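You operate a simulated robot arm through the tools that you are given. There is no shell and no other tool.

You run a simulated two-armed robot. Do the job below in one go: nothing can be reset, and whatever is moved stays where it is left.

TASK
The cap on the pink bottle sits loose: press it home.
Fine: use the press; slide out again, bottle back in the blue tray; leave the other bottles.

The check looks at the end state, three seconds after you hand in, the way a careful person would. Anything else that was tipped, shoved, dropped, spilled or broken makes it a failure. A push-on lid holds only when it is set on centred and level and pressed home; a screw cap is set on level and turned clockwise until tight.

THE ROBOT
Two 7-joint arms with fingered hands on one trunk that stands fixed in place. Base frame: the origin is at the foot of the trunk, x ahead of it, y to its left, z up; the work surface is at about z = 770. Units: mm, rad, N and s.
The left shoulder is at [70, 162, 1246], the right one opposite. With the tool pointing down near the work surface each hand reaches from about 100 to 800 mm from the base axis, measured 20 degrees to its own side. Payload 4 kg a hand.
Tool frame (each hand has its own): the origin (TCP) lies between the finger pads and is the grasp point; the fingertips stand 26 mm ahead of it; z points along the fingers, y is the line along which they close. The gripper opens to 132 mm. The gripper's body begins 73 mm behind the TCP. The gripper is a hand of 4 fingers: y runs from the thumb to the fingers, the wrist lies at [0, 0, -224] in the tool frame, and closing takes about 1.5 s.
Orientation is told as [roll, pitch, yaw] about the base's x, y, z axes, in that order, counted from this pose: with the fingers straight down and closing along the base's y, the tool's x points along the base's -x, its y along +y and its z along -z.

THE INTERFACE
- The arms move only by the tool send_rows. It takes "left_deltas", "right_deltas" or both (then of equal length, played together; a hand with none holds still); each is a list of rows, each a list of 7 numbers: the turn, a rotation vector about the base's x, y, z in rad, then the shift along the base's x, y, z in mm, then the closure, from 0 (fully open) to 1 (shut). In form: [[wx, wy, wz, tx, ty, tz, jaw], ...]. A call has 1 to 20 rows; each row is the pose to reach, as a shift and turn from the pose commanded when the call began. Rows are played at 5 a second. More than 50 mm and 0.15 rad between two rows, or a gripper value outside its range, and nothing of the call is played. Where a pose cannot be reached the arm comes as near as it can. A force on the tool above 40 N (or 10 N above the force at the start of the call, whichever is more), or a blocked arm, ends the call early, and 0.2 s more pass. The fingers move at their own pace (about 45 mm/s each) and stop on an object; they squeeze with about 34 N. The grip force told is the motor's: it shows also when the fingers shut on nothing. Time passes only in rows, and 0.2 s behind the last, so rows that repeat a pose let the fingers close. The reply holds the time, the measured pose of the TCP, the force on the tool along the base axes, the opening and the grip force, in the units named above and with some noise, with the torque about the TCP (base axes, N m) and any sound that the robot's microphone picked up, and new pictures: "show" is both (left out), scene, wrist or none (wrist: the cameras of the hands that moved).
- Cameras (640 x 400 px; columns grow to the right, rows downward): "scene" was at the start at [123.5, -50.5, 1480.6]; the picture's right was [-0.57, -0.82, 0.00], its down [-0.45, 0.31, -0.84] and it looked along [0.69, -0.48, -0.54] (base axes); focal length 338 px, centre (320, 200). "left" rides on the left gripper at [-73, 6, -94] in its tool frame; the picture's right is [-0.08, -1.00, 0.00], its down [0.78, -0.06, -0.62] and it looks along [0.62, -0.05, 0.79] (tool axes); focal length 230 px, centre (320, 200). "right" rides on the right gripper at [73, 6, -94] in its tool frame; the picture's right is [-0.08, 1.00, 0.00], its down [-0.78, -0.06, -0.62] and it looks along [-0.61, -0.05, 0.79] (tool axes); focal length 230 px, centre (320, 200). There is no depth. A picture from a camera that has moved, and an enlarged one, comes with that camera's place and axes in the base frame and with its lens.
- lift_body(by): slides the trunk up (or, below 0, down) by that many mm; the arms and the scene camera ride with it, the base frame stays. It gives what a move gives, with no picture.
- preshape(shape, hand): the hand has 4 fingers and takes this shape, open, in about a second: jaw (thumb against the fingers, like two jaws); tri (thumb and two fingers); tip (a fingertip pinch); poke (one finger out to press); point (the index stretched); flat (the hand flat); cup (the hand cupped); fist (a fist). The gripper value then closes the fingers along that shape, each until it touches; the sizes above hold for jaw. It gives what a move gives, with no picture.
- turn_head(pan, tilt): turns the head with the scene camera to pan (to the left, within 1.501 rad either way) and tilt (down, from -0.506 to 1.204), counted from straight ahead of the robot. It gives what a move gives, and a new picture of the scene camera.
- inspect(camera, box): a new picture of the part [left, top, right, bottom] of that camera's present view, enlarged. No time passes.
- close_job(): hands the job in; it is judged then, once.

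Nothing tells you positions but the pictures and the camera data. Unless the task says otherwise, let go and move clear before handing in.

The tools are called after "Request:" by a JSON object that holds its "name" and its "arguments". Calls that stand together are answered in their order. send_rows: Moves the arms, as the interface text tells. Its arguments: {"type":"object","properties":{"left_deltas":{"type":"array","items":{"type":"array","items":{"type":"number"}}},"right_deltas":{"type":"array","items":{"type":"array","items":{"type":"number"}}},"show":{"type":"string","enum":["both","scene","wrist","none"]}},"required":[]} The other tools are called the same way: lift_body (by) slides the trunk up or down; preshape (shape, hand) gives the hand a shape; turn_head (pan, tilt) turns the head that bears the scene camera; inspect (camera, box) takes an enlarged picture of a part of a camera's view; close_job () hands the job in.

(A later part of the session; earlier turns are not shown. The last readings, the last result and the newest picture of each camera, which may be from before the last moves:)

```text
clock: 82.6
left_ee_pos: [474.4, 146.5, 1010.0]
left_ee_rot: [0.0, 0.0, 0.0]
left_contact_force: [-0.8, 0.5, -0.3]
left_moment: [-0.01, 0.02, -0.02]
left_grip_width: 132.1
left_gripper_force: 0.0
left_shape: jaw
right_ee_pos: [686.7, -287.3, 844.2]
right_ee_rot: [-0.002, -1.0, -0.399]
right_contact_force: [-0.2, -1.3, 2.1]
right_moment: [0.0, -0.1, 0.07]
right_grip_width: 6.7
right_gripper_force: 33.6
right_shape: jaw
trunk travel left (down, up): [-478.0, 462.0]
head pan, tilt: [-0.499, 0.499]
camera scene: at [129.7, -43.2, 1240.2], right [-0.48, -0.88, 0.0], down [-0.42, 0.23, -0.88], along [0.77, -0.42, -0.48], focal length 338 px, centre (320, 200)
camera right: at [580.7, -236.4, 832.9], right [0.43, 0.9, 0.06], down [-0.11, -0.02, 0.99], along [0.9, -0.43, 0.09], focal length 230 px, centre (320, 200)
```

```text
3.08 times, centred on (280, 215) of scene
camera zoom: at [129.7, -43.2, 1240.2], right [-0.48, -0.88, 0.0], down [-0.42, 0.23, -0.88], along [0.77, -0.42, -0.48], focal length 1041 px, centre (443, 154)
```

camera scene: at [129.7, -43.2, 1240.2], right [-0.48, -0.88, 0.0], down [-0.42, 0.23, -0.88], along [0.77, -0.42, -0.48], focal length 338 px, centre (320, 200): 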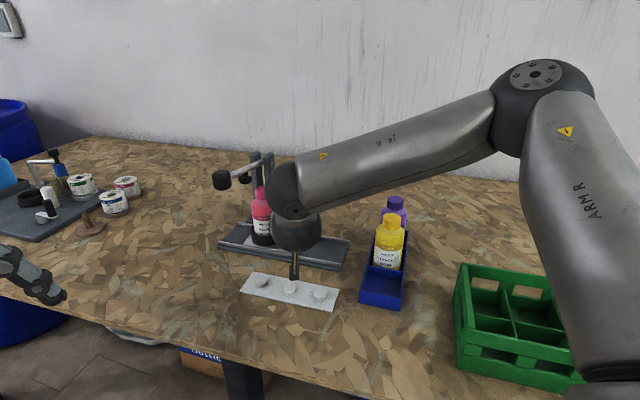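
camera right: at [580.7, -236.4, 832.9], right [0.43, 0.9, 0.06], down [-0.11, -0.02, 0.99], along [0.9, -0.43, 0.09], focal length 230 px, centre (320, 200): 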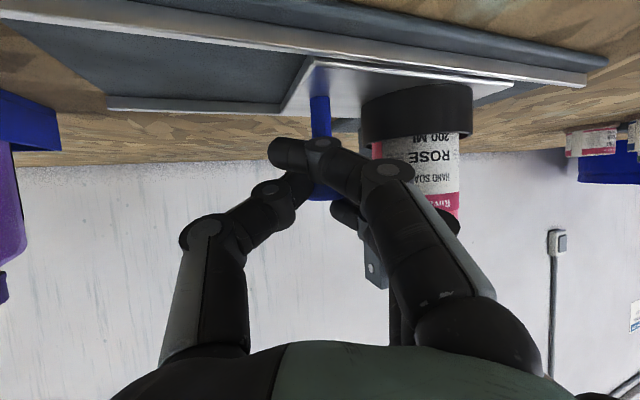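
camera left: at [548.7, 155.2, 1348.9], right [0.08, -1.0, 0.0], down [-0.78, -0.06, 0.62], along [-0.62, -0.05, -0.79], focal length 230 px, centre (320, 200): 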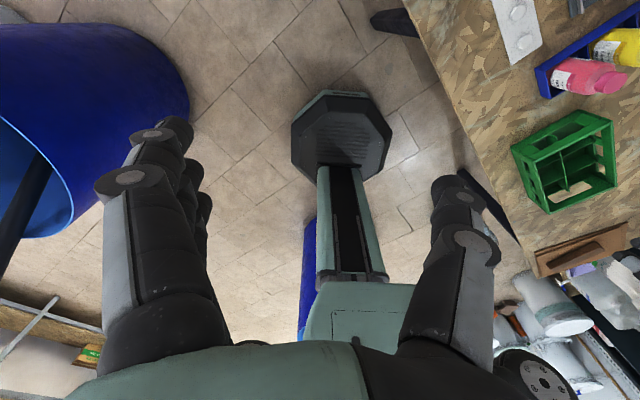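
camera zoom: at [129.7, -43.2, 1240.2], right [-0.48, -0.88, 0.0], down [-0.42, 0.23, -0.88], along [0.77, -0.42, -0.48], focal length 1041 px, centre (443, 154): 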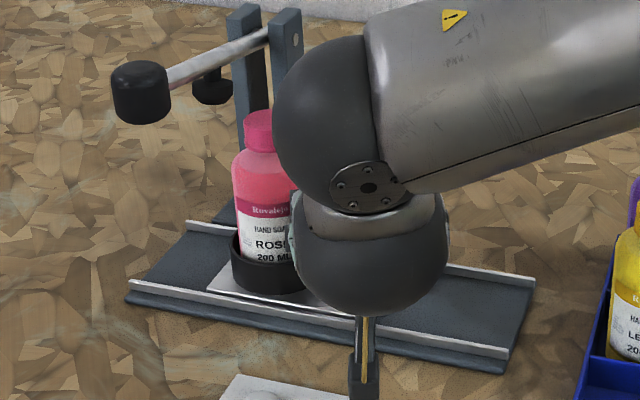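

80 mm along with low forces; the bottle stays upright and below the ram's height. I'll move another 25 mm and then check alignment.

Request:
{"name": "send_rows", "arguments": {"right_deltas": [[0, 0, 0, 2.1, 2.1, 0, 0.9], [0, 0, 0, 6, 6, 0, 0.9], [0, 0, 0, 11, 11, 0, 0.9], [0, 0, 0, 15.5, 15.5, 0, 0.9], [0, 0, 0, 17.6, 17.8, 0, 0.9], [0, 0, 0, 17.6, 17.8, 0, 0.9]], "show": "both"}}

Request:
{"name": "inspect", "arguments": {"camera": "scene", "box": [200, 150, 320, 260]}}

Request:
{"name": "inspect", "arguments": {"camera": "left", "box": [0, 0, 640, 400]}}

```text
clock: 84.0
left_ee_pos: [474.7, 146.8, 1009.2]
left_ee_rot: [-0.002, 0.001, 0.001]
left_contact_force: [0.4, -0.4, -0.6]
left_moment: [-0.01, 0.02, 0.04]
left_grip_width: 131.8
left_gripper_force: 0.0
left_shape: jaw
right_ee_pos: [705.7, -268.8, 843.5]
right_ee_rot: [0.0, -1.0, -0.401]
right_contact_force: [0.4, 0.5, -0.7]
right_moment: [0.0, 0.0, 0.15]
right_grip_width: 6.7
right_gripper_force: 34.4
right_shape: jaw
trunk travel left (down, up): [-478.0, 462.0]
head pan, tilt: [-0.499, 0.499]
camera scene: at [130.1, -43.0, 1240.1], right [-0.48, -0.88, 0.0], down [-0.42, 0.23, -0.88], along [0.77, -0.42, -0.48], focal length 338 px, centre (320, 200)
camera right: at [598.8, -218.4, 833.0], right [0.43, 0.9, 0.06], down [-0.11, -0.02, 0.99], along [0.9, -0.43, 0.09], focal length 230 px, centre (320, 200)
```

scene: 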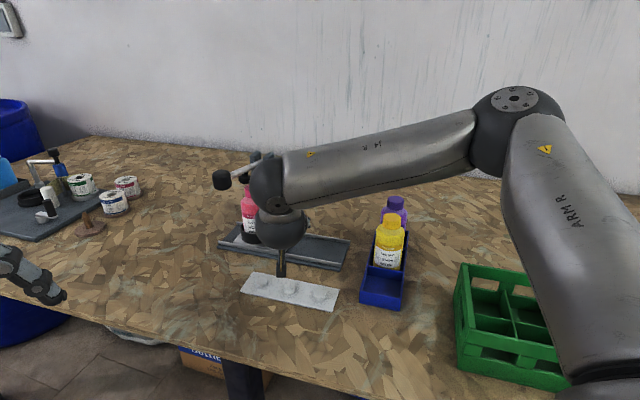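
right: 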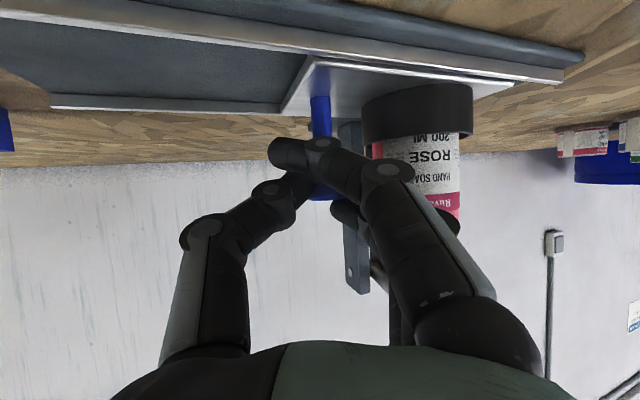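

```text
3.64 times, centred on (260, 205) of scene
camera zoom: at [130.1, -43.0, 1240.1], right [-0.48, -0.88, 0.0], down [-0.42, 0.23, -0.88], along [0.77, -0.42, -0.48], focal length 1231 px, centre (538, 182)
```

zoom: 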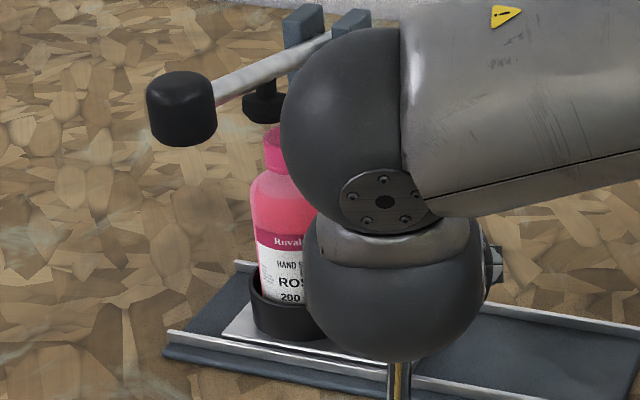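

```text
1.00 times, centred on (320, 200) of left (not enlarged: the box is as wide or as high as the picture)
camera zoom: at [548.8, 151.9, 1102.4], right [0.08, -1.0, 0.0], down [-0.78, -0.06, 0.62], along [-0.62, -0.05, -0.79], focal length 230 px, centre (320, 200)
```

zoom: 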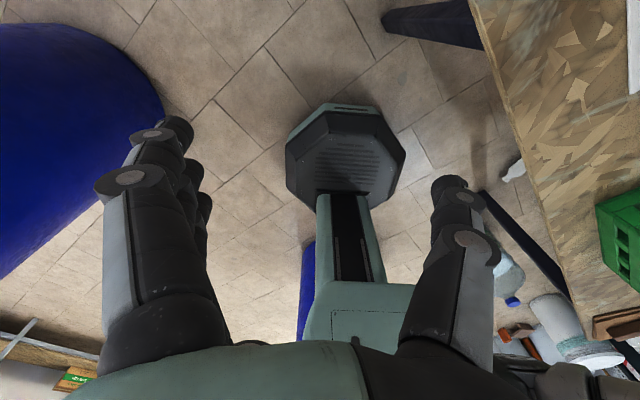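

The cap is close to being under the ram foot; I estimate 12–16 mm to go. I'll slide 12 mm more, then let go and step back for a clear look.

Request:
{"name": "send_rows", "arguments": {"right_deltas": [[0, 0, 0, 1.4, 1.4, 0, 0.9], [0, 0, 0, 4.2, 4.3, 0, 0.9], [0, 0, 0, 7, 7.1, 0, 0.9], [0, 0, 0, 8.4, 8.6, 0, 0.9], [0, 0, 0, 8.4, 8.6, 0, 0.9]], "show": "scene"}}

Request:
{"name": "inspect", "arguments": {"camera": "scene", "box": [200, 150, 320, 260]}}

```text
clock: 85.2
left_ee_pos: [475.6, 145.5, 1008.4]
left_ee_rot: [-0.001, -0.001, 0.0]
left_contact_force: [0.6, 0.1, 0.9]
left_moment: [-0.02, 0.0, 0.0]
left_grip_width: 131.9
left_gripper_force: 0.0
left_shape: jaw
right_ee_pos: [713.3, -262.6, 842.8]
right_ee_rot: [0.003, -0.998, -0.4]
right_contact_force: [-1.5, 0.3, 0.7]
right_moment: [-0.03, -0.07, 0.14]
right_grip_width: 6.5
right_gripper_force: 33.7
right_shape: jaw
trunk travel left (down, up): [-478.0, 462.0]
head pan, tilt: [-0.499, 0.499]
camera scene: at [129.9, -43.1, 1240.2], right [-0.48, -0.88, 0.0], down [-0.42, 0.23, -0.88], along [0.77, -0.42, -0.48], focal length 338 px, centre (320, 200)
```

scene: 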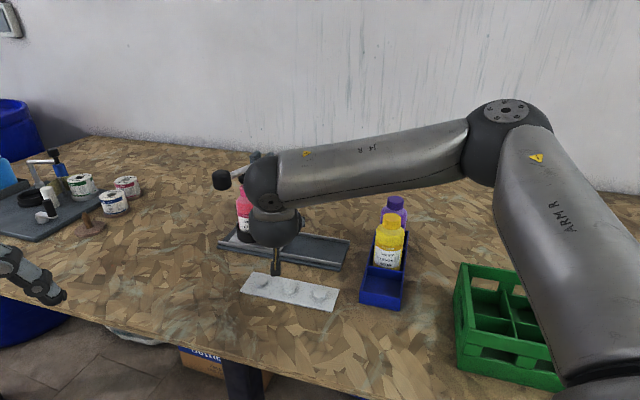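

```text
3.64 times, centred on (260, 205) of scene
camera zoom: at [129.9, -43.1, 1240.2], right [-0.48, -0.88, 0.0], down [-0.42, 0.23, -0.88], along [0.77, -0.42, -0.48], focal length 1231 px, centre (538, 182)
```

zoom: 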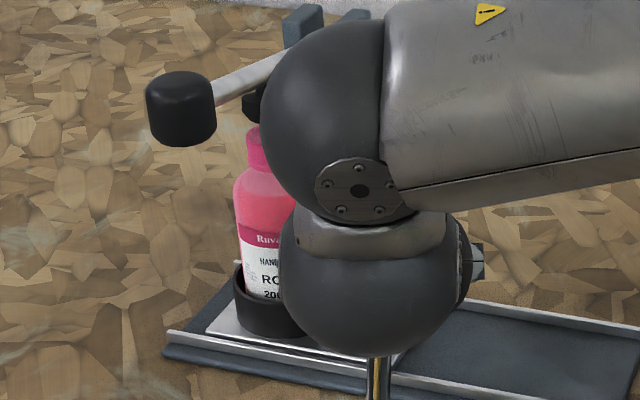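

By the scene view the cap is about 5 mm short of the ram's axis. I'll add 4 mm.

Request:
{"name": "send_rows", "arguments": {"right_deltas": [[0, 0, 0, 1, 1, 0, 0.9], [0, 0, 0, 2.8, 2.9, 0, 0.9], [0, 0, 0, 2.8, 2.9, 0, 0.9]], "show": "none"}}

Request:
{"name": "inspect", "arguments": {"camera": "scene", "box": [200, 150, 320, 260]}}

```text
clock: 86.0
left_ee_pos: [474.3, 146.2, 1008.8]
left_ee_rot: [-0.001, -0.001, -0.001]
left_contact_force: [-0.2, 0.1, 0.1]
left_moment: [0.0, 0.0, 0.02]
left_grip_width: 131.8
left_gripper_force: 0.2
left_shape: jaw
right_ee_pos: [713.8, -261.0, 844.4]
right_ee_rot: [0.002, -0.999, -0.4]
right_contact_force: [-2.0, 0.2, -0.4]
right_moment: [0.03, 0.01, 0.16]
right_grip_width: 6.6
right_gripper_force: 33.6
right_shape: jaw
right hand out of reach, approached as far as the arm can: row 2, 3
trunk travel left (down, up): [-478.0, 462.0]
head pan, tilt: [-0.499, 0.499]
```

```text
3.64 times, centred on (260, 205) of scene
camera zoom: at [129.9, -43.1, 1240.1], right [-0.48, -0.88, 0.0], down [-0.42, 0.23, -0.88], along [0.77, -0.42, -0.48], focal length 1231 px, centre (538, 182)
```

zoom: 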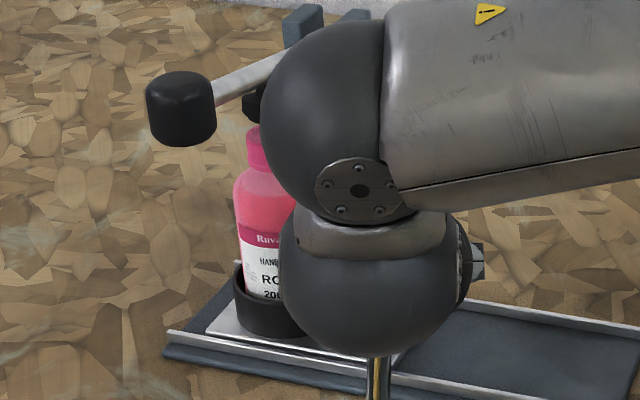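

The arm is at its limit again, just short. I'll open slightly, back off straight along the hand, and get a clear look at cap and ram alignment.

Request:
{"name": "send_rows", "arguments": {"right_deltas": [[0, 0, 0, 0, 0, 0, 0.85], [0, 0, 0, 0, 0, 0, 0.78], [0, 0, 0, 0, 0, 0, 0.742], [0, 0, 0, 0, 0, 0, 0.742], [0, 0, 0, 0, 0, 0, 0.742], [0, 0, 0, -9, 4, 0, 0.742], [0, 0, 0, -22, 9.5, 0, 0.742], [0, 0, 0, -37, 15.5, 0, 0.742], [0, 0, 0, -55, 23, 0, 0.742], [0, 0, 0, -55, 23, 0, 0.742]], "show": "both"}}

Request:
{"name": "inspect", "arguments": {"camera": "right", "box": [220, 40, 460, 220]}}

```text
clock: 88.2
left_ee_pos: [473.7, 145.5, 1009.5]
left_ee_rot: [0.0, 0.0, 0.0]
left_contact_force: [0.3, -0.6, 0.5]
left_moment: [0.05, 0.0, 0.01]
left_grip_width: 132.1
left_gripper_force: 0.0
left_shape: jaw
right_ee_pos: [657.0, -242.7, 845.3]
right_ee_rot: [0.003, -0.999, -0.4]
right_contact_force: [-0.6, 0.5, 0.8]
right_moment: [0.01, -0.01, -0.02]
right_grip_width: 33.5
right_gripper_force: 0.1
right_shape: jaw
right hand out of reach, approached as far as the arm can: row 9, 10
trunk travel left (down, up): [-478.0, 462.0]
head pan, tilt: [-0.499, 0.499]
camera scene: at [130.3, -43.3, 1240.1], right [-0.48, -0.88, 0.0], down [-0.42, 0.23, -0.88], along [0.77, -0.42, -0.48], focal length 338 px, centre (320, 200)
camera right: at [550.6, -193.2, 834.3], right [0.42, 0.9, 0.07], down [-0.11, -0.02, 0.99], along [0.9, -0.43, 0.09], focal length 230 px, centre (320, 200)
```

scene: 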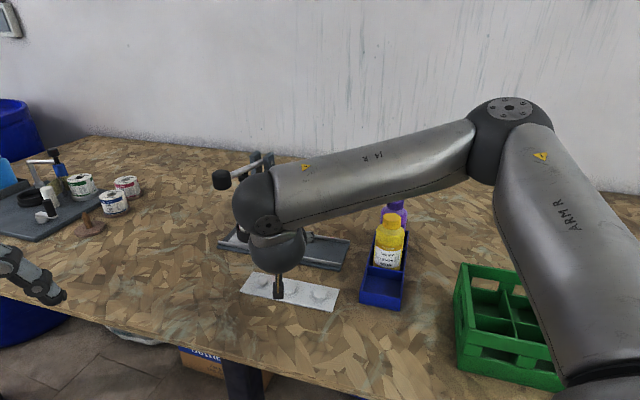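
right: 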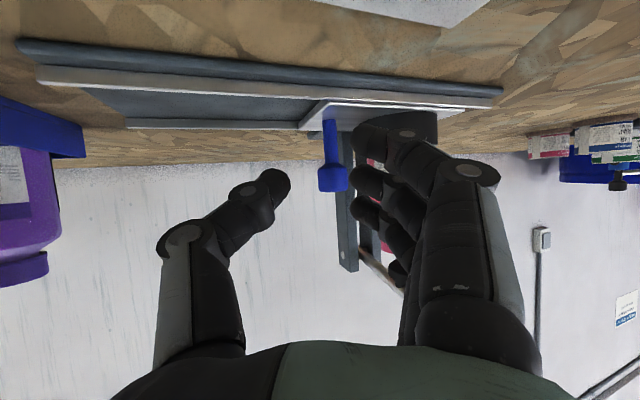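

```text
2.22 times, centred on (340, 130) of right
camera zoom: at [550.6, -193.2, 834.3], right [0.42, 0.9, 0.07], down [-0.11, -0.02, 0.99], along [0.9, -0.43, 0.09], focal length 511 px, centre (276, 356)
```

zoom: 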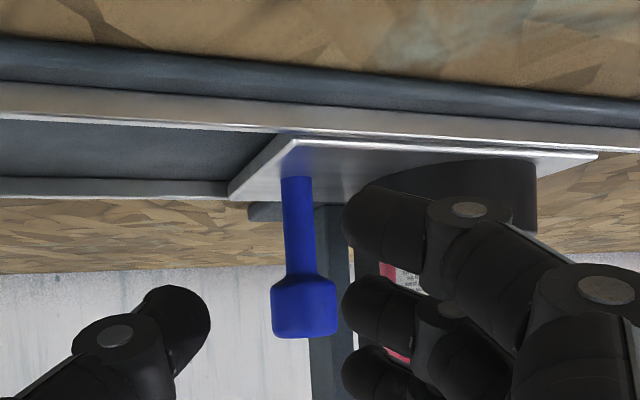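

The handle is free and the hand is backing away cleanly. I'll raise and retract it to see the bottle under the press.

Request:
{"name": "send_rows", "arguments": {"right_deltas": [[0, 0, 0, -25, -10, 10, 0.7], [0, 0, 0, -50, -25, 35, 0.6], [0, 0, 0, -80, -45, 65, 0.5], [0, 0, 0, -110, -75, 95, 0.3], [0, 0, 0, -135, -110, 110, 0.1], [0, 0, 0, -155, -145, 110, 0.0], [0, 0, 0, -155, -145, 110, 0.0]], "show": "both"}}

Request:
{"name": "inspect", "arguments": {"camera": "scene", "box": [200, 150, 320, 260]}}

Request:
{"name": "inspect", "arguments": {"camera": "scene", "box": [210, 150, 280, 195]}}

```text
refused: row 4 steps farther than a row can; nothing moved
```

```text
3.64 times, centred on (260, 205) of scene
camera zoom: at [130.3, -43.3, 1240.1], right [-0.48, -0.88, 0.0], down [-0.42, 0.23, -0.88], along [0.77, -0.42, -0.48], focal length 1231 px, centre (538, 182)
```

zoom: 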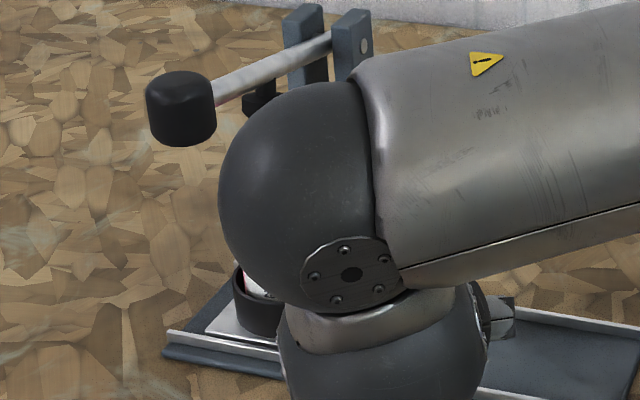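

```text
8.89 times, centred on (245, 172) of scene
camera zoom: at [130.3, -43.3, 1240.1], right [-0.48, -0.88, 0.0], down [-0.42, 0.23, -0.88], along [0.77, -0.42, -0.48], focal length 3008 px, centre (987, 444)
```

zoom: 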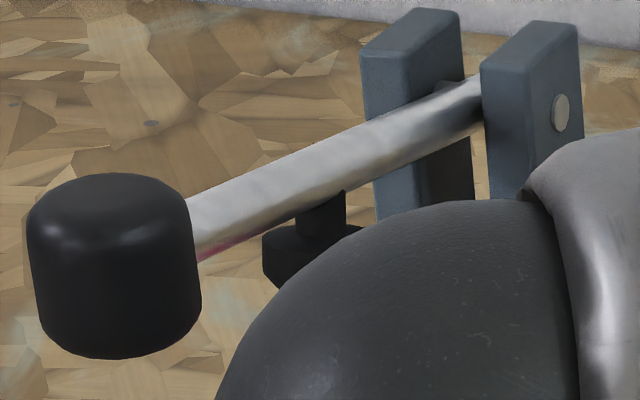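

One row was too long a step and nothing moved. I'll resend the retreat with smaller steps.

Request:
{"name": "send_rows", "arguments": {"right_deltas": [[0, 0, 0, -25, -10, 10, 0.7], [0, 0, 0, -50, -22, 30, 0.6], [0, 0, 0, -75, -40, 55, 0.5], [0, 0, 0, -100, -62, 80, 0.4], [0, 0, 0, -125, -88, 100, 0.2], [0, 0, 0, -148, -115, 110, 0.1], [0, 0, 0, -160, -145, 110, 0.0], [0, 0, 0, -160, -145, 110, 0.0]], "show": "both"}}

Request:
{"name": "inspect", "arguments": {"camera": "scene", "box": [200, 150, 320, 260]}}

Request:
{"name": "inspect", "arguments": {"camera": "scene", "box": [210, 150, 280, 195]}}

```text
clock: 90.0
left_ee_pos: [474.8, 146.6, 1008.4]
left_ee_rot: [-0.001, 0.001, 0.0]
left_contact_force: [0.2, 0.2, -0.4]
left_moment: [-0.01, 0.0, 0.0]
left_grip_width: 132.0
left_gripper_force: 0.1
left_shape: jaw
right_ee_pos: [498.4, -387.5, 954.4]
right_ee_rot: [-0.003, -1.001, -0.396]
right_contact_force: [0.0, -0.3, -0.1]
right_moment: [-0.04, 0.06, 0.0]
right_grip_width: 132.0
right_gripper_force: 0.0
right_shape: jaw
trunk travel left (down, up): [-478.0, 462.0]
head pan, tilt: [-0.499, 0.499]
camera scene: at [130.4, -42.0, 1240.1], right [-0.48, -0.88, 0.0], down [-0.42, 0.23, -0.88], along [0.77, -0.42, -0.48], focal length 338 px, centre (320, 200)
camera right: at [392.3, -336.9, 943.8], right [0.43, 0.9, 0.06], down [-0.11, -0.02, 0.99], along [0.9, -0.43, 0.09], focal length 230 px, centre (320, 200)
```

scene: 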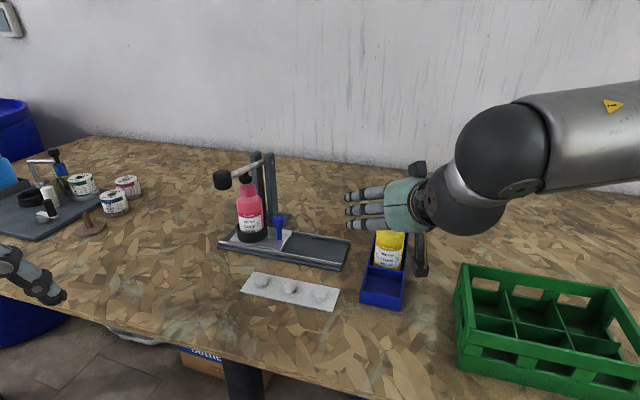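
right: 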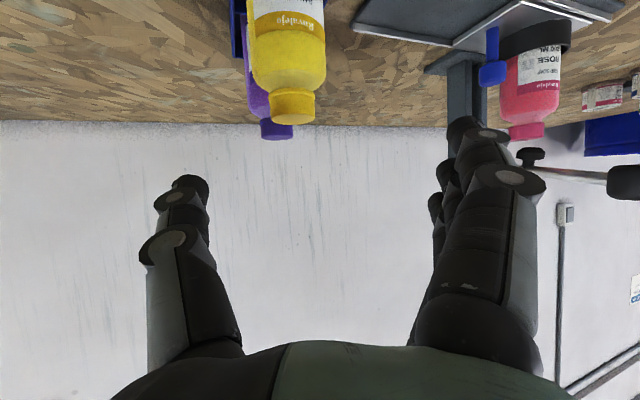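

```text
3.64 times, centred on (260, 205) of scene
camera zoom: at [130.4, -42.0, 1240.1], right [-0.48, -0.88, 0.0], down [-0.42, 0.23, -0.88], along [0.77, -0.42, -0.48], focal length 1231 px, centre (538, 182)
```

zoom: 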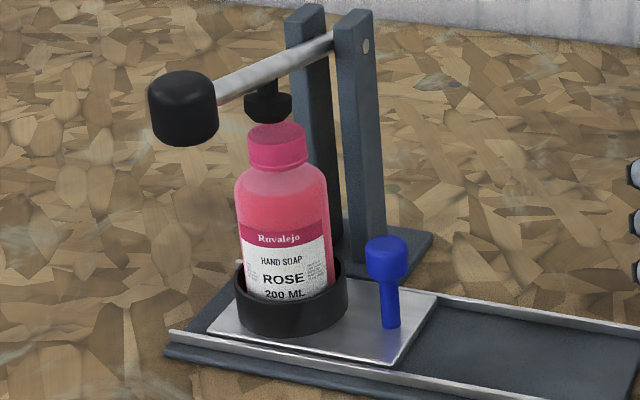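

```text
8.89 times, centred on (245, 172) of scene
camera zoom: at [130.4, -42.0, 1240.1], right [-0.48, -0.88, 0.0], down [-0.42, 0.23, -0.88], along [0.77, -0.42, -0.48], focal length 3008 px, centre (987, 444)
```

zoom: 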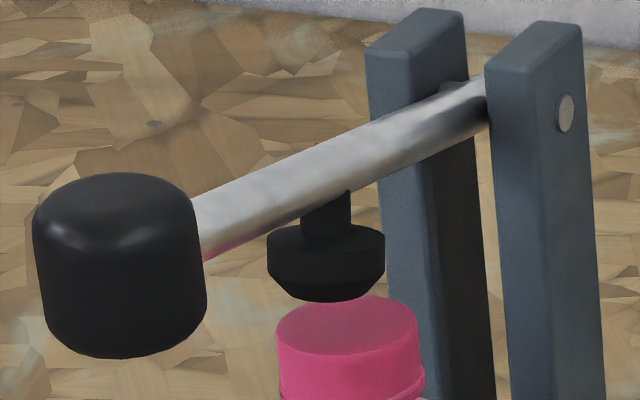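

This view shows the cap about 4 mm short of the ram's axis along the track. I'll nudge the handle the rest of the way by pushing with closed fingertips from behind, in an orientation that has more reach.

Request:
{"name": "send_rows", "arguments": {"right_deltas": [[0.039, 0.092, 0, 0, 0, 0, 0.4], [0.039, 0.092, 0, 0, 0, 10, 0.7], [0.039, 0.092, 0, 0, 0, 10, 1.0]], "show": "none"}}

Request:
{"name": "send_rows", "arguments": {"right_deltas": [[0, 0, 0.13, 20, 10, 0, 1.0], [0, 0, 0.26, 45, 22, 0, 1.0], [0, 0, 0.39, 70, 34, 0, 1.0], [0, 0, 0.52, 95, 46, 0, 1.0], [0, 0, 0.65, 120, 58, 0, 1.0], [0, 0, 0.78, 145, 70, 0, 1.0], [0, 0, 0.9, 162, 82, 0, 1.0], [0, 0, 0.9, 162, 82, 0, 1.0]], "show": "both"}}

```text
clock: 90.8
left_ee_pos: [474.3, 145.7, 1009.9]
left_ee_rot: [-0.001, 0.0, 0.001]
left_contact_force: [-0.9, -0.5, 0.1]
left_moment: [-0.01, -0.02, 0.02]
left_grip_width: 131.9
left_gripper_force: 0.0
left_shape: jaw
right_ee_pos: [497.6, -389.6, 965.6]
right_ee_rot: [-0.001, -0.902, -0.398]
right_contact_force: [0.4, -0.1, -0.3]
right_moment: [0.01, 0.01, 0.0]
right_grip_width: 65.7
right_gripper_force: 0.0
right_shape: jaw
trunk travel left (down, up): [-478.0, 462.0]
head pan, tilt: [-0.499, 0.499]
```

```text
clock: 92.6
left_ee_pos: [474.9, 146.5, 1009.4]
left_ee_rot: [0.0, 0.0, -0.001]
left_contact_force: [-0.4, -0.3, 0.3]
left_moment: [0.0, 0.02, 0.02]
left_grip_width: 131.9
left_gripper_force: 0.1
left_shape: jaw
right_ee_pos: [659.9, -307.1, 965.6]
right_ee_rot: [-0.002, -0.899, 0.502]
right_contact_force: [-0.3, -0.3, -0.9]
right_moment: [0.02, -0.01, 0.02]
right_grip_width: 0.0
right_gripper_force: 33.6
right_shape: jaw
trunk travel left (down, up): [-478.0, 462.0]
head pan, tilt: [-0.499, 0.499]
camera scene: at [129.5, -43.3, 1240.2], right [-0.48, -0.88, 0.0], down [-0.42, 0.23, -0.88], along [0.77, -0.42, -0.48], focal length 338 px, centre (320, 200)
camera right: at [553.3, -359.8, 966.4], right [-0.44, 0.9, 0.06], down [0.03, -0.05, 1.0], along [0.9, 0.44, -0.01], focal length 230 px, centre (320, 200)
```

scene: 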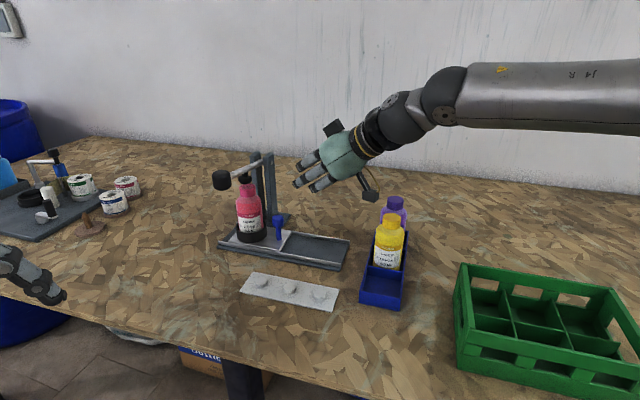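
right: 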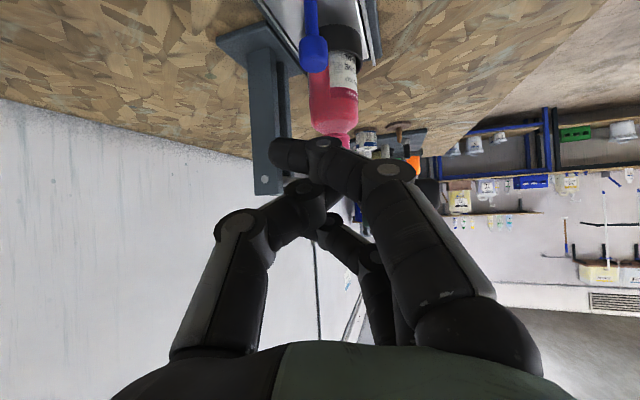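

The hand is above the plate behind the handle. I'll lower it to handle height and look.

Request:
{"name": "send_rows", "arguments": {"right_deltas": [[0, 0, 0, -1.6, 3, -30, 1.0], [0, 0, 0, -1.6, 3, -65, 1.0], [0, 0, 0, -1.6, 3, -100, 1.0], [0, 0, 0, -1.6, 3, -120, 1.0], [0, 0, 0, -1.6, 3, -120, 1.0]], "show": "both"}}

Request:
{"name": "inspect", "arguments": {"camera": "right", "box": [220, 60, 460, 240]}}

Request:
{"name": "inspect", "arguments": {"camera": "scene", "box": [220, 150, 380, 270]}}

```text
clock: 93.8
left_ee_pos: [474.5, 145.8, 1009.4]
left_ee_rot: [0.0, 0.001, -0.001]
left_contact_force: [0.7, 0.1, 0.5]
left_moment: [0.01, -0.05, 0.03]
left_grip_width: 131.6
left_gripper_force: 0.0
left_shape: jaw
right_ee_pos: [657.9, -303.5, 844.8]
right_ee_rot: [-0.001, -0.9, 0.502]
right_contact_force: [0.5, 0.6, 1.0]
right_moment: [-0.03, 0.0, 0.02]
right_grip_width: 0.0
right_gripper_force: 34.0
right_shape: jaw
trunk travel left (down, up): [-478.0, 462.0]
head pan, tilt: [-0.499, 0.499]
camera scene: at [129.9, -43.1, 1240.2], right [-0.48, -0.88, 0.0], down [-0.42, 0.23, -0.88], along [0.77, -0.42, -0.48], focal length 338 px, centre (320, 200)
camera right: at [550.4, -356.3, 846.1], right [-0.44, 0.9, 0.06], down [0.03, -0.05, 1.0], along [0.9, 0.44, -0.01], focal length 230 px, centre (320, 200)
```

scene: 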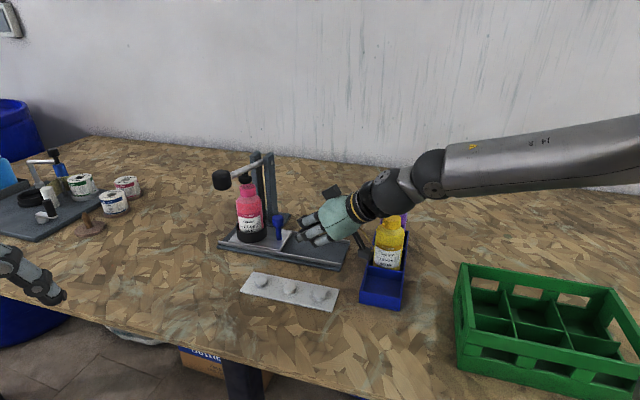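
right: 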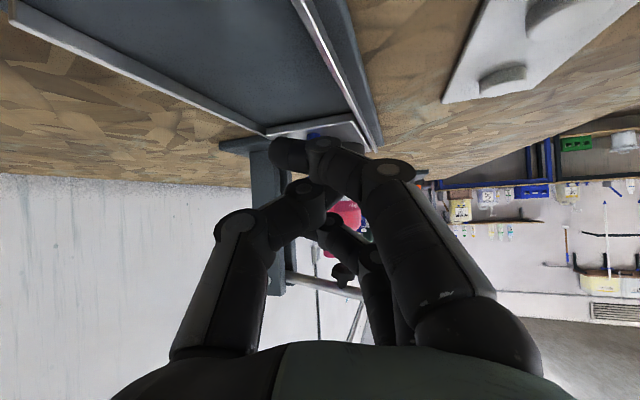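

```text
2.22 times, centred on (340, 150) of right
camera zoom: at [550.4, -356.3, 846.1], right [-0.44, 0.9, 0.06], down [0.03, -0.05, 1.0], along [0.9, 0.44, -0.01], focal length 511 px, centre (276, 311)
```

zoom: 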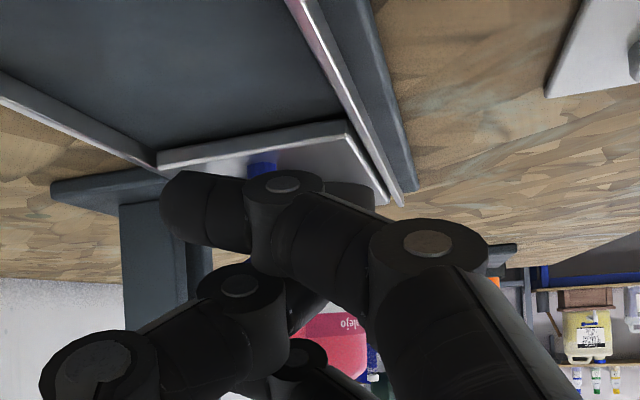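

```text
3.33 times, centred on (300, 210) of scene
camera zoom: at [129.9, -43.1, 1240.2], right [-0.48, -0.88, 0.0], down [-0.42, 0.23, -0.88], along [0.77, -0.42, -0.48], focal length 1128 px, centre (387, 167)
```

zoom: 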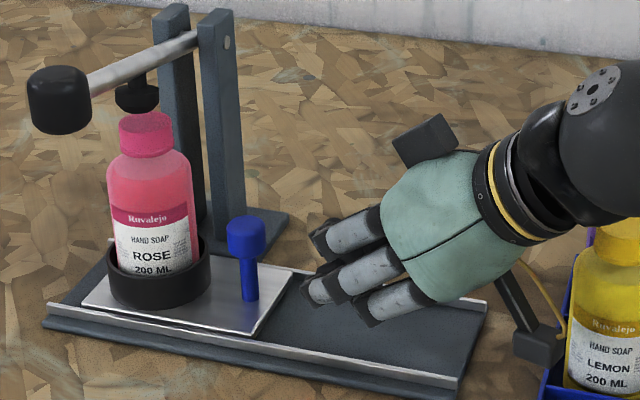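

The handle is straight ahead of the closed fingers, about 25 mm away. I'll close the gap along the hand direction, watching for contact.

Request:
{"name": "send_rows", "arguments": {"right_deltas": [[0, 0, 0, 6, 3.3, 0, 1.0], [0, 0, 0, 12, 6.5, 0, 1.0], [0, 0, 0, 16.5, 9, 0, 1.0], [0, 0, 0, 16.5, 9, 0, 1.0]], "show": "scene"}}

Request:
{"name": "inspect", "arguments": {"camera": "scene", "box": [220, 150, 340, 260]}}

```text
clock: 94.8
left_ee_pos: [475.2, 144.6, 1009.2]
left_ee_rot: [0.0, 0.0, 0.0]
left_contact_force: [-0.4, -0.4, 0.1]
left_moment: [0.01, 0.01, 0.01]
left_grip_width: 132.0
left_gripper_force: 0.0
left_shape: jaw
right_ee_pos: [674.9, -293.8, 844.9]
right_ee_rot: [-0.001, -0.9, 0.5]
right_contact_force: [-0.1, -0.3, -0.2]
right_moment: [0.0, 0.03, -0.01]
right_grip_width: 0.0
right_gripper_force: 33.5
right_shape: jaw
trunk travel left (down, up): [-478.0, 462.0]
head pan, tilt: [-0.499, 0.499]
camera scene: at [129.9, -43.3, 1240.2], right [-0.48, -0.88, 0.0], down [-0.42, 0.23, -0.88], along [0.77, -0.42, -0.48], focal length 338 px, centre (320, 200)
```

scene: 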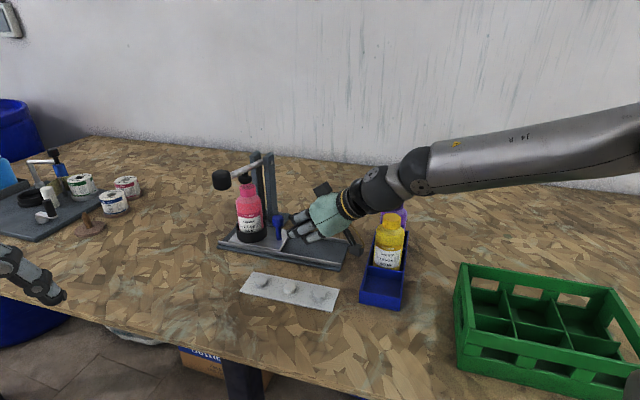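

```text
3.64 times, centred on (280, 205) of scene
camera zoom: at [129.9, -43.3, 1240.2], right [-0.48, -0.88, 0.0], down [-0.42, 0.23, -0.88], along [0.77, -0.42, -0.48], focal length 1231 px, centre (466, 182)
```

zoom: 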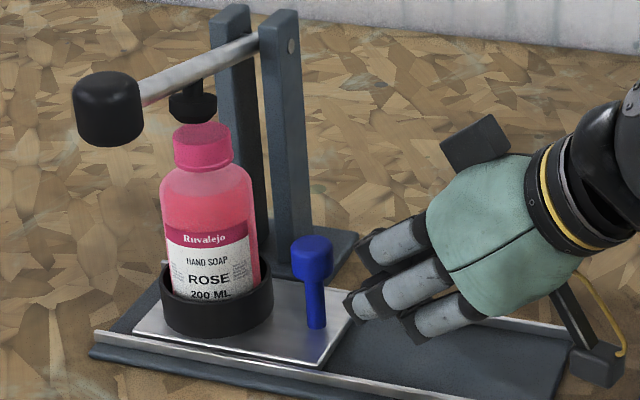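

Still about 10 mm from contact. I'll push on in small steps along the track direction, monitoring force.

Request:
{"name": "send_rows", "arguments": {"right_deltas": [[0, 0, 0, 2.8, 2.8, 0, 1.0], [0, 0, 0, 5.6, 5.7, 0, 1.0], [0, 0, 0, 7.7, 7.8, 0, 1.0], [0, 0, 0, 7.7, 7.8, 0, 1.0]], "show": "none"}}

Request:
{"name": "inspect", "arguments": {"camera": "scene", "box": [210, 150, 310, 240]}}

```text
clock: 95.8
left_ee_pos: [475.2, 145.4, 1009.6]
left_ee_rot: [0.001, -0.001, -0.002]
left_contact_force: [0.3, 0.6, 0.5]
left_moment: [0.02, 0.0, -0.01]
left_grip_width: 131.8
left_gripper_force: 0.0
left_shape: jaw
right_ee_pos: [682.2, -287.3, 844.9]
right_ee_rot: [0.001, -0.9, 0.501]
right_contact_force: [-0.4, -0.6, 0.3]
right_moment: [0.0, -0.02, 0.0]
right_grip_width: 0.0
right_gripper_force: 34.5
right_shape: jaw
trunk travel left (down, up): [-478.0, 462.0]
head pan, tilt: [-0.499, 0.499]
```

```text
4.44 times, centred on (260, 195) of scene
camera zoom: at [130.0, -43.3, 1240.2], right [-0.48, -0.88, 0.0], down [-0.42, 0.23, -0.88], along [0.77, -0.42, -0.48], focal length 1504 px, centre (587, 222)
```

zoom: 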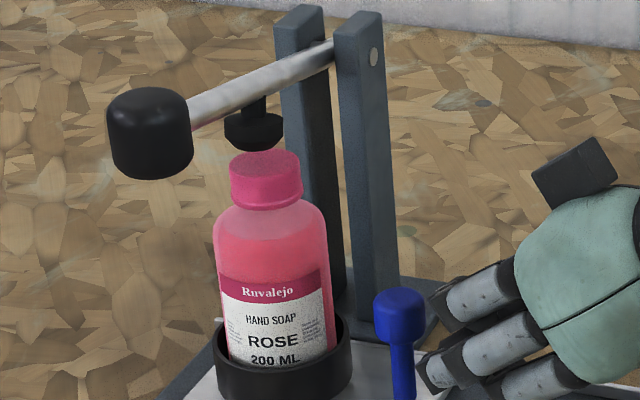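

Request:
{"name": "send_rows", "arguments": {"right_deltas": [[0, 0, 0, 1.4, 1.4, 0, 1.0], [0, 0, 0, 2.8, 2.8, 0, 1.0], [0, 0, 0, 4.2, 4.3, 0, 1.0], [0, 0, 0, 4.2, 4.3, 0, 1.0]], "show": "none"}}

Request:
{"name": "inspect", "arguments": {"camera": "scene", "box": [210, 150, 310, 240]}}

Request:
{"name": "inspect", "arguments": {"camera": "scene", "box": [210, 150, 280, 195]}}

```text
clock: 96.8
left_ee_pos: [475.6, 144.8, 1009.4]
left_ee_rot: [0.0, -0.002, 0.001]
left_contact_force: [-1.3, -0.1, -0.4]
left_moment: [0.02, -0.01, -0.01]
left_grip_width: 132.1
left_gripper_force: 0.2
left_shape: jaw
right_ee_pos: [687.6, -283.6, 845.4]
right_ee_rot: [0.0, -0.9, 0.501]
right_contact_force: [0.3, 0.4, 0.6]
right_moment: [0.0, 0.0, -0.05]
right_grip_width: 0.0
right_gripper_force: 34.4
right_shape: jaw
trunk travel left (down, up): [-478.0, 462.0]
head pan, tilt: [-0.499, 0.499]
```

```text
4.44 times, centred on (260, 195) of scene
camera zoom: at [130.0, -43.3, 1240.1], right [-0.48, -0.88, 0.0], down [-0.42, 0.23, -0.88], along [0.77, -0.42, -0.48], focal length 1504 px, centre (587, 222)
```

zoom: 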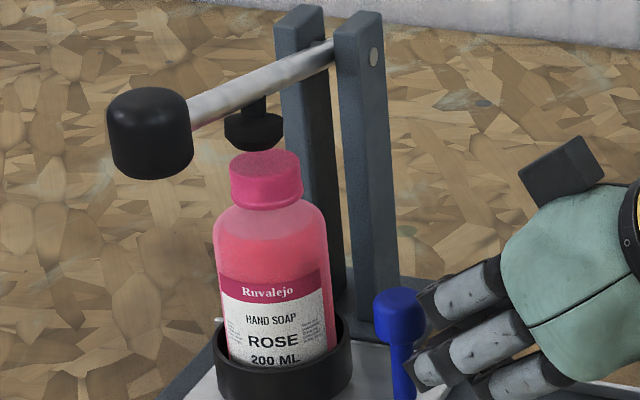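

```text
8.89 times, centred on (245, 172) of scene
camera zoom: at [130.0, -43.3, 1240.1], right [-0.48, -0.88, 0.0], down [-0.42, 0.23, -0.88], along [0.77, -0.42, -0.48], focal length 3008 px, centre (987, 444)
```

zoom: 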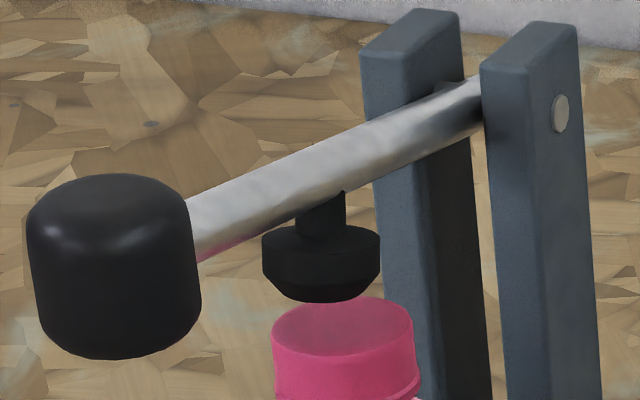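

Request:
{"name": "send_rows", "arguments": {"right_deltas": [[0, 0, 0, 1.4, 1.4, 0, 1.0], [0, 0, 0, 2.8, 2.8, 0, 1.0], [0, 0, 0, 4.2, 4.3, 0, 1.0], [0, 0, 0, 4.2, 4.3, 0, 1.0]], "show": "none"}}

Request:
{"name": "inspect", "arguments": {"camera": "scene", "box": [210, 150, 310, 240]}}

Request:
{"name": "inspect", "arguments": {"camera": "scene", "box": [210, 150, 280, 195]}}

```text
clock: 97.8
left_ee_pos: [475.3, 145.1, 1009.2]
left_ee_rot: [-0.001, 0.0, 0.001]
left_contact_force: [-1.1, -1.0, -0.1]
left_moment: [-0.01, 0.02, 0.0]
left_grip_width: 131.9
left_gripper_force: 0.0
left_shape: jaw
right_ee_pos: [691.4, -277.8, 845.3]
right_ee_rot: [0.0, -0.901, 0.502]
right_contact_force: [0.0, -0.3, 0.1]
right_moment: [0.04, 0.0, 0.01]
right_grip_width: 0.0
right_gripper_force: 33.7
right_shape: jaw
trunk travel left (down, up): [-478.0, 462.0]
head pan, tilt: [-0.499, 0.499]
```

```text
4.44 times, centred on (260, 195) of scene
camera zoom: at [130.0, -43.3, 1240.1], right [-0.48, -0.88, 0.0], down [-0.42, 0.23, -0.88], along [0.77, -0.42, -0.48], focal length 1504 px, centre (587, 222)
```

zoom: 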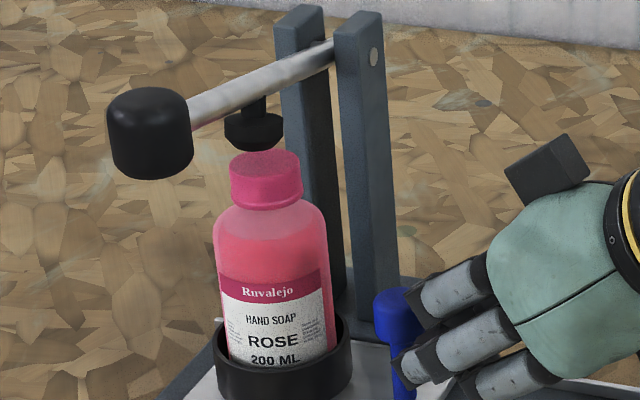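

```text
8.89 times, centred on (245, 172) of scene
camera zoom: at [130.0, -43.3, 1240.1], right [-0.48, -0.88, 0.0], down [-0.42, 0.23, -0.88], along [0.77, -0.42, -0.48], focal length 3008 px, centre (987, 444)
```

zoom: 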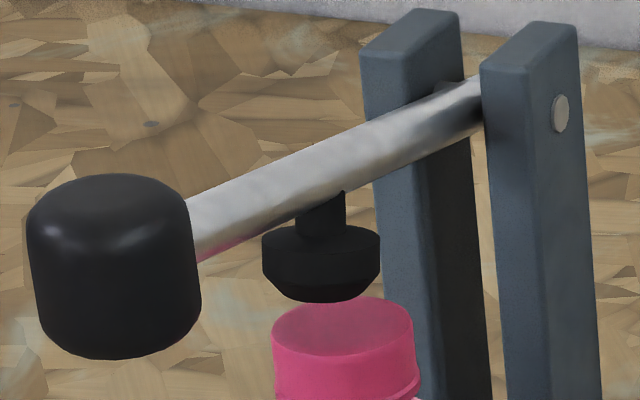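

Request:
{"name": "inspect", "arguments": {"camera": "right", "box": [200, 60, 460, 260]}}

Request:
{"name": "inspect", "arguments": {"camera": "scene", "box": [260, 190, 320, 240]}}

```text
2.00 times, centred on (330, 160) of right
camera zoom: at [583.8, -330.7, 846.1], right [-0.44, 0.9, 0.06], down [0.03, -0.05, 1.0], along [0.9, 0.44, -0.01], focal length 460 px, centre (300, 280)
```

zoom: 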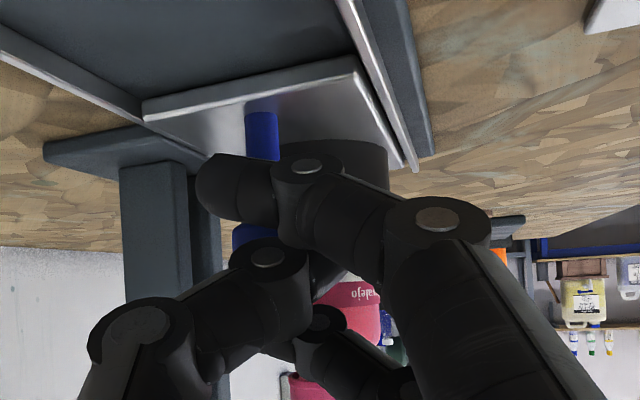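

```text
8.00 times, centred on (290, 215) of scene
camera zoom: at [130.0, -43.3, 1240.1], right [-0.48, -0.88, 0.0], down [-0.42, 0.23, -0.88], along [0.77, -0.42, -0.48], focal length 2708 px, centre (560, 80)
```

zoom: 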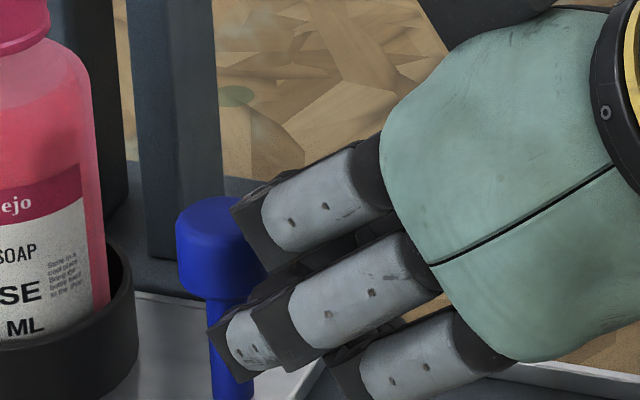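

The handle is now just in front of the thumb and finger tips, offset slightly. I'll continue in small steps until contact registers.

Request:
{"name": "send_rows", "arguments": {"right_deltas": [[0, 0, 0, 2, 0.4, 0, 1.0], [0, 0, 0, 4, 0.8, 0, 1.0], [0, 0, 0, 6, 1.5, 0, 1.0], [0, 0, 0, 6, 1.5, 0, 1.0]], "show": "none"}}

Request:
{"name": "inspect", "arguments": {"camera": "right", "box": [200, 60, 460, 260]}}

Request:
{"name": "inspect", "arguments": {"camera": "scene", "box": [210, 150, 310, 240]}}

```text
clock: 98.8
left_ee_pos: [475.3, 145.5, 1009.2]
left_ee_rot: [0.001, 0.0, 0.0]
left_contact_force: [0.3, 1.0, 0.5]
left_moment: [0.03, 0.0, 0.01]
left_grip_width: 131.9
left_gripper_force: 0.1
left_shape: jaw
right_ee_pos: [696.5, -276.5, 845.0]
right_ee_rot: [0.001, -0.899, 0.499]
right_contact_force: [0.2, 0.1, 0.5]
right_moment: [0.04, -0.04, -0.01]
right_grip_width: 0.0
right_gripper_force: 34.0
right_shape: jaw
trunk travel left (down, up): [-478.0, 462.0]
head pan, tilt: [-0.499, 0.499]
```

```text
2.00 times, centred on (330, 160) of right
camera zoom: at [589.9, -329.2, 845.8], right [-0.44, 0.9, 0.06], down [0.03, -0.05, 1.0], along [0.9, 0.44, -0.01], focal length 460 px, centre (300, 280)
```

zoom: 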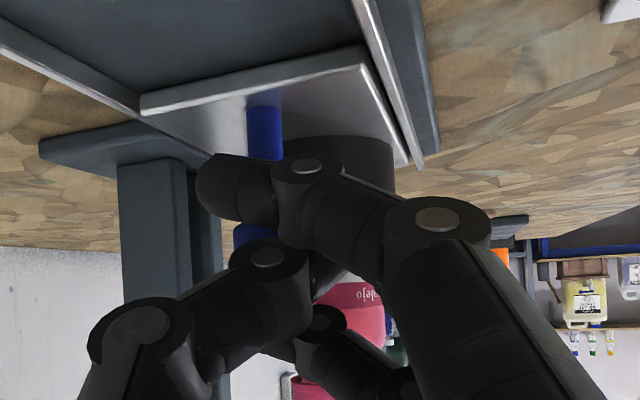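

```text
4.44 times, centred on (260, 195) of scene
camera zoom: at [130.0, -43.3, 1240.2], right [-0.48, -0.88, 0.0], down [-0.42, 0.23, -0.88], along [0.77, -0.42, -0.48], focal length 1504 px, centre (587, 222)
```

zoom: 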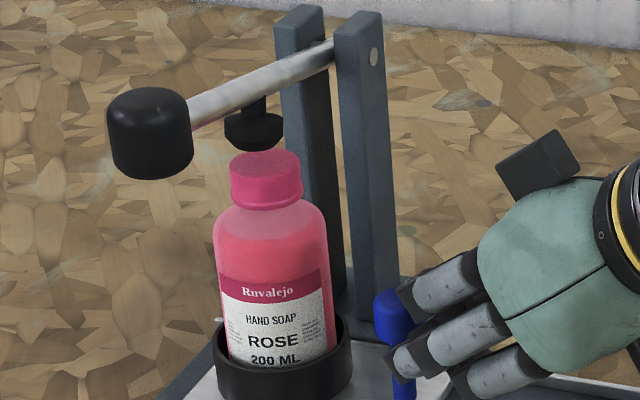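

Request:
{"name": "send_rows", "arguments": {"right_deltas": [[0, 0, 0, 2, 0.6, 0, 1.0], [0, 0, 0, 4, 1.2, 0, 1.0], [0, 0, 0, 6, 1.8, 0, 1.0], [0, 0, 0, 8, 2.6, 0, 1.0], [0, 0, 0, 8, 2.6, 0, 1.0]], "show": "none"}}

Request:
{"name": "inspect", "arguments": {"camera": "right", "box": [200, 60, 460, 260]}}

Request:
{"name": "inspect", "arguments": {"camera": "scene", "box": [210, 150, 310, 240]}}

```text
clock: 100.0
left_ee_pos: [475.4, 145.7, 1010.5]
left_ee_rot: [0.0, 0.0, 0.0]
left_contact_force: [0.4, -0.4, -0.1]
left_moment: [0.01, 0.01, 0.0]
left_grip_width: 131.7
left_gripper_force: 0.0
left_shape: jaw
right_ee_pos: [705.2, -275.6, 845.0]
right_ee_rot: [-0.001, -0.9, 0.5]
right_contact_force: [-0.2, -0.4, -0.5]
right_moment: [0.03, -0.03, 0.01]
right_grip_width: 0.0
right_gripper_force: 34.3
right_shape: jaw
trunk travel left (down, up): [-478.0, 462.0]
head pan, tilt: [-0.499, 0.499]
```

```text
2.00 times, centred on (330, 160) of right
camera zoom: at [598.0, -326.8, 846.1], right [-0.44, 0.9, 0.06], down [0.03, -0.05, 1.0], along [0.9, 0.44, -0.01], focal length 460 px, centre (300, 280)
```

zoom: 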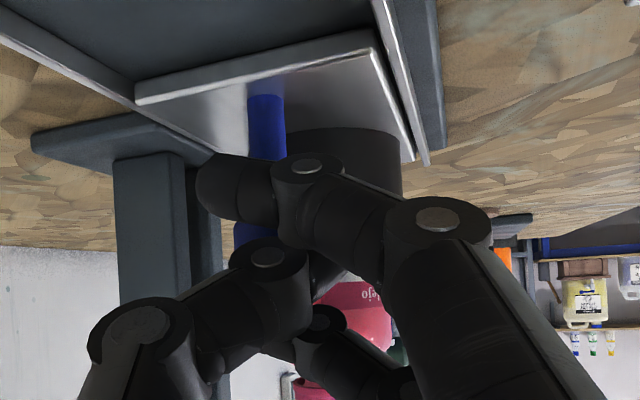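

```text
4.44 times, centred on (260, 195) of scene
camera zoom: at [130.0, -43.3, 1240.2], right [-0.48, -0.88, 0.0], down [-0.42, 0.23, -0.88], along [0.77, -0.42, -0.48], focal length 1504 px, centre (587, 222)
```

zoom: 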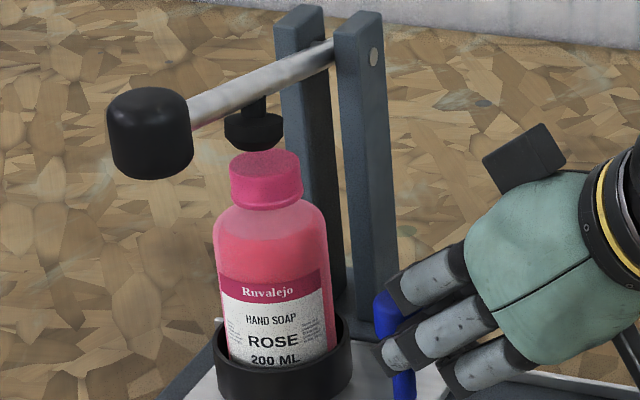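

Request:
{"name": "send_rows", "arguments": {"right_deltas": [[0, 0, 0, 1.8, 1, 0, 1.0], [0, 0, 0, 3.5, 1.9, 0, 1.0], [0, 0, 0, 5.3, 2.9, 0, 1.0], [0, 0, 0, 5.3, 2.9, 0, 1.0]], "show": "none"}}

Request:
{"name": "inspect", "arguments": {"camera": "scene", "box": [210, 150, 310, 240]}}

Request:
{"name": "inspect", "arguments": {"camera": "scene", "box": [210, 150, 280, 195]}}

```text
clock: 101.0
left_ee_pos: [474.5, 146.5, 1009.1]
left_ee_rot: [-0.001, 0.0, 0.0]
left_contact_force: [0.1, -0.5, -0.3]
left_moment: [-0.01, 0.01, -0.02]
left_grip_width: 131.7
left_gripper_force: 0.0
left_shape: jaw
right_ee_pos: [710.4, -271.3, 845.3]
right_ee_rot: [0.0, -0.899, 0.502]
right_contact_force: [-2.4, 1.4, -0.1]
right_moment: [0.0, 0.04, 0.04]
right_grip_width: 0.0
right_gripper_force: 33.8
right_shape: jaw
trunk travel left (down, up): [-478.0, 462.0]
head pan, tilt: [-0.499, 0.499]
```

```text
4.44 times, centred on (260, 195) of scene
camera zoom: at [129.7, -43.2, 1240.2], right [-0.48, -0.88, 0.0], down [-0.42, 0.23, -0.88], along [0.77, -0.42, -0.48], focal length 1504 px, centre (587, 222)
```

zoom: 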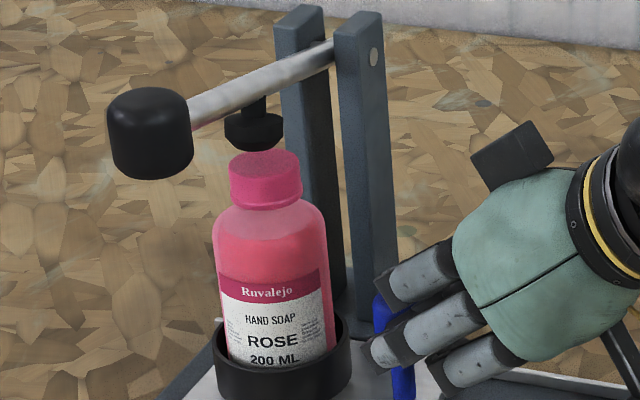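

```text
8.89 times, centred on (245, 172) of scene
camera zoom: at [129.7, -43.2, 1240.2], right [-0.48, -0.88, 0.0], down [-0.42, 0.23, -0.88], along [0.77, -0.42, -0.48], focal length 3008 px, centre (987, 444)
```

zoom: 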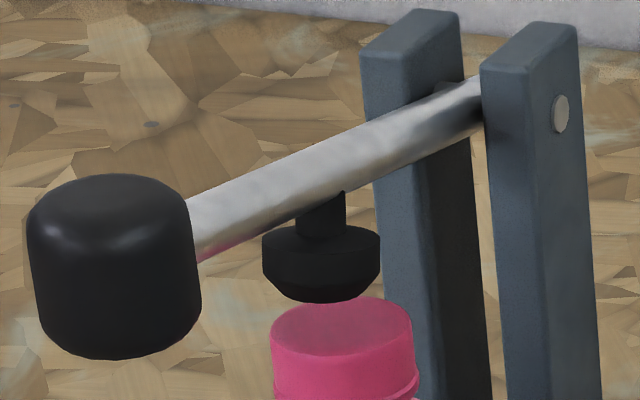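

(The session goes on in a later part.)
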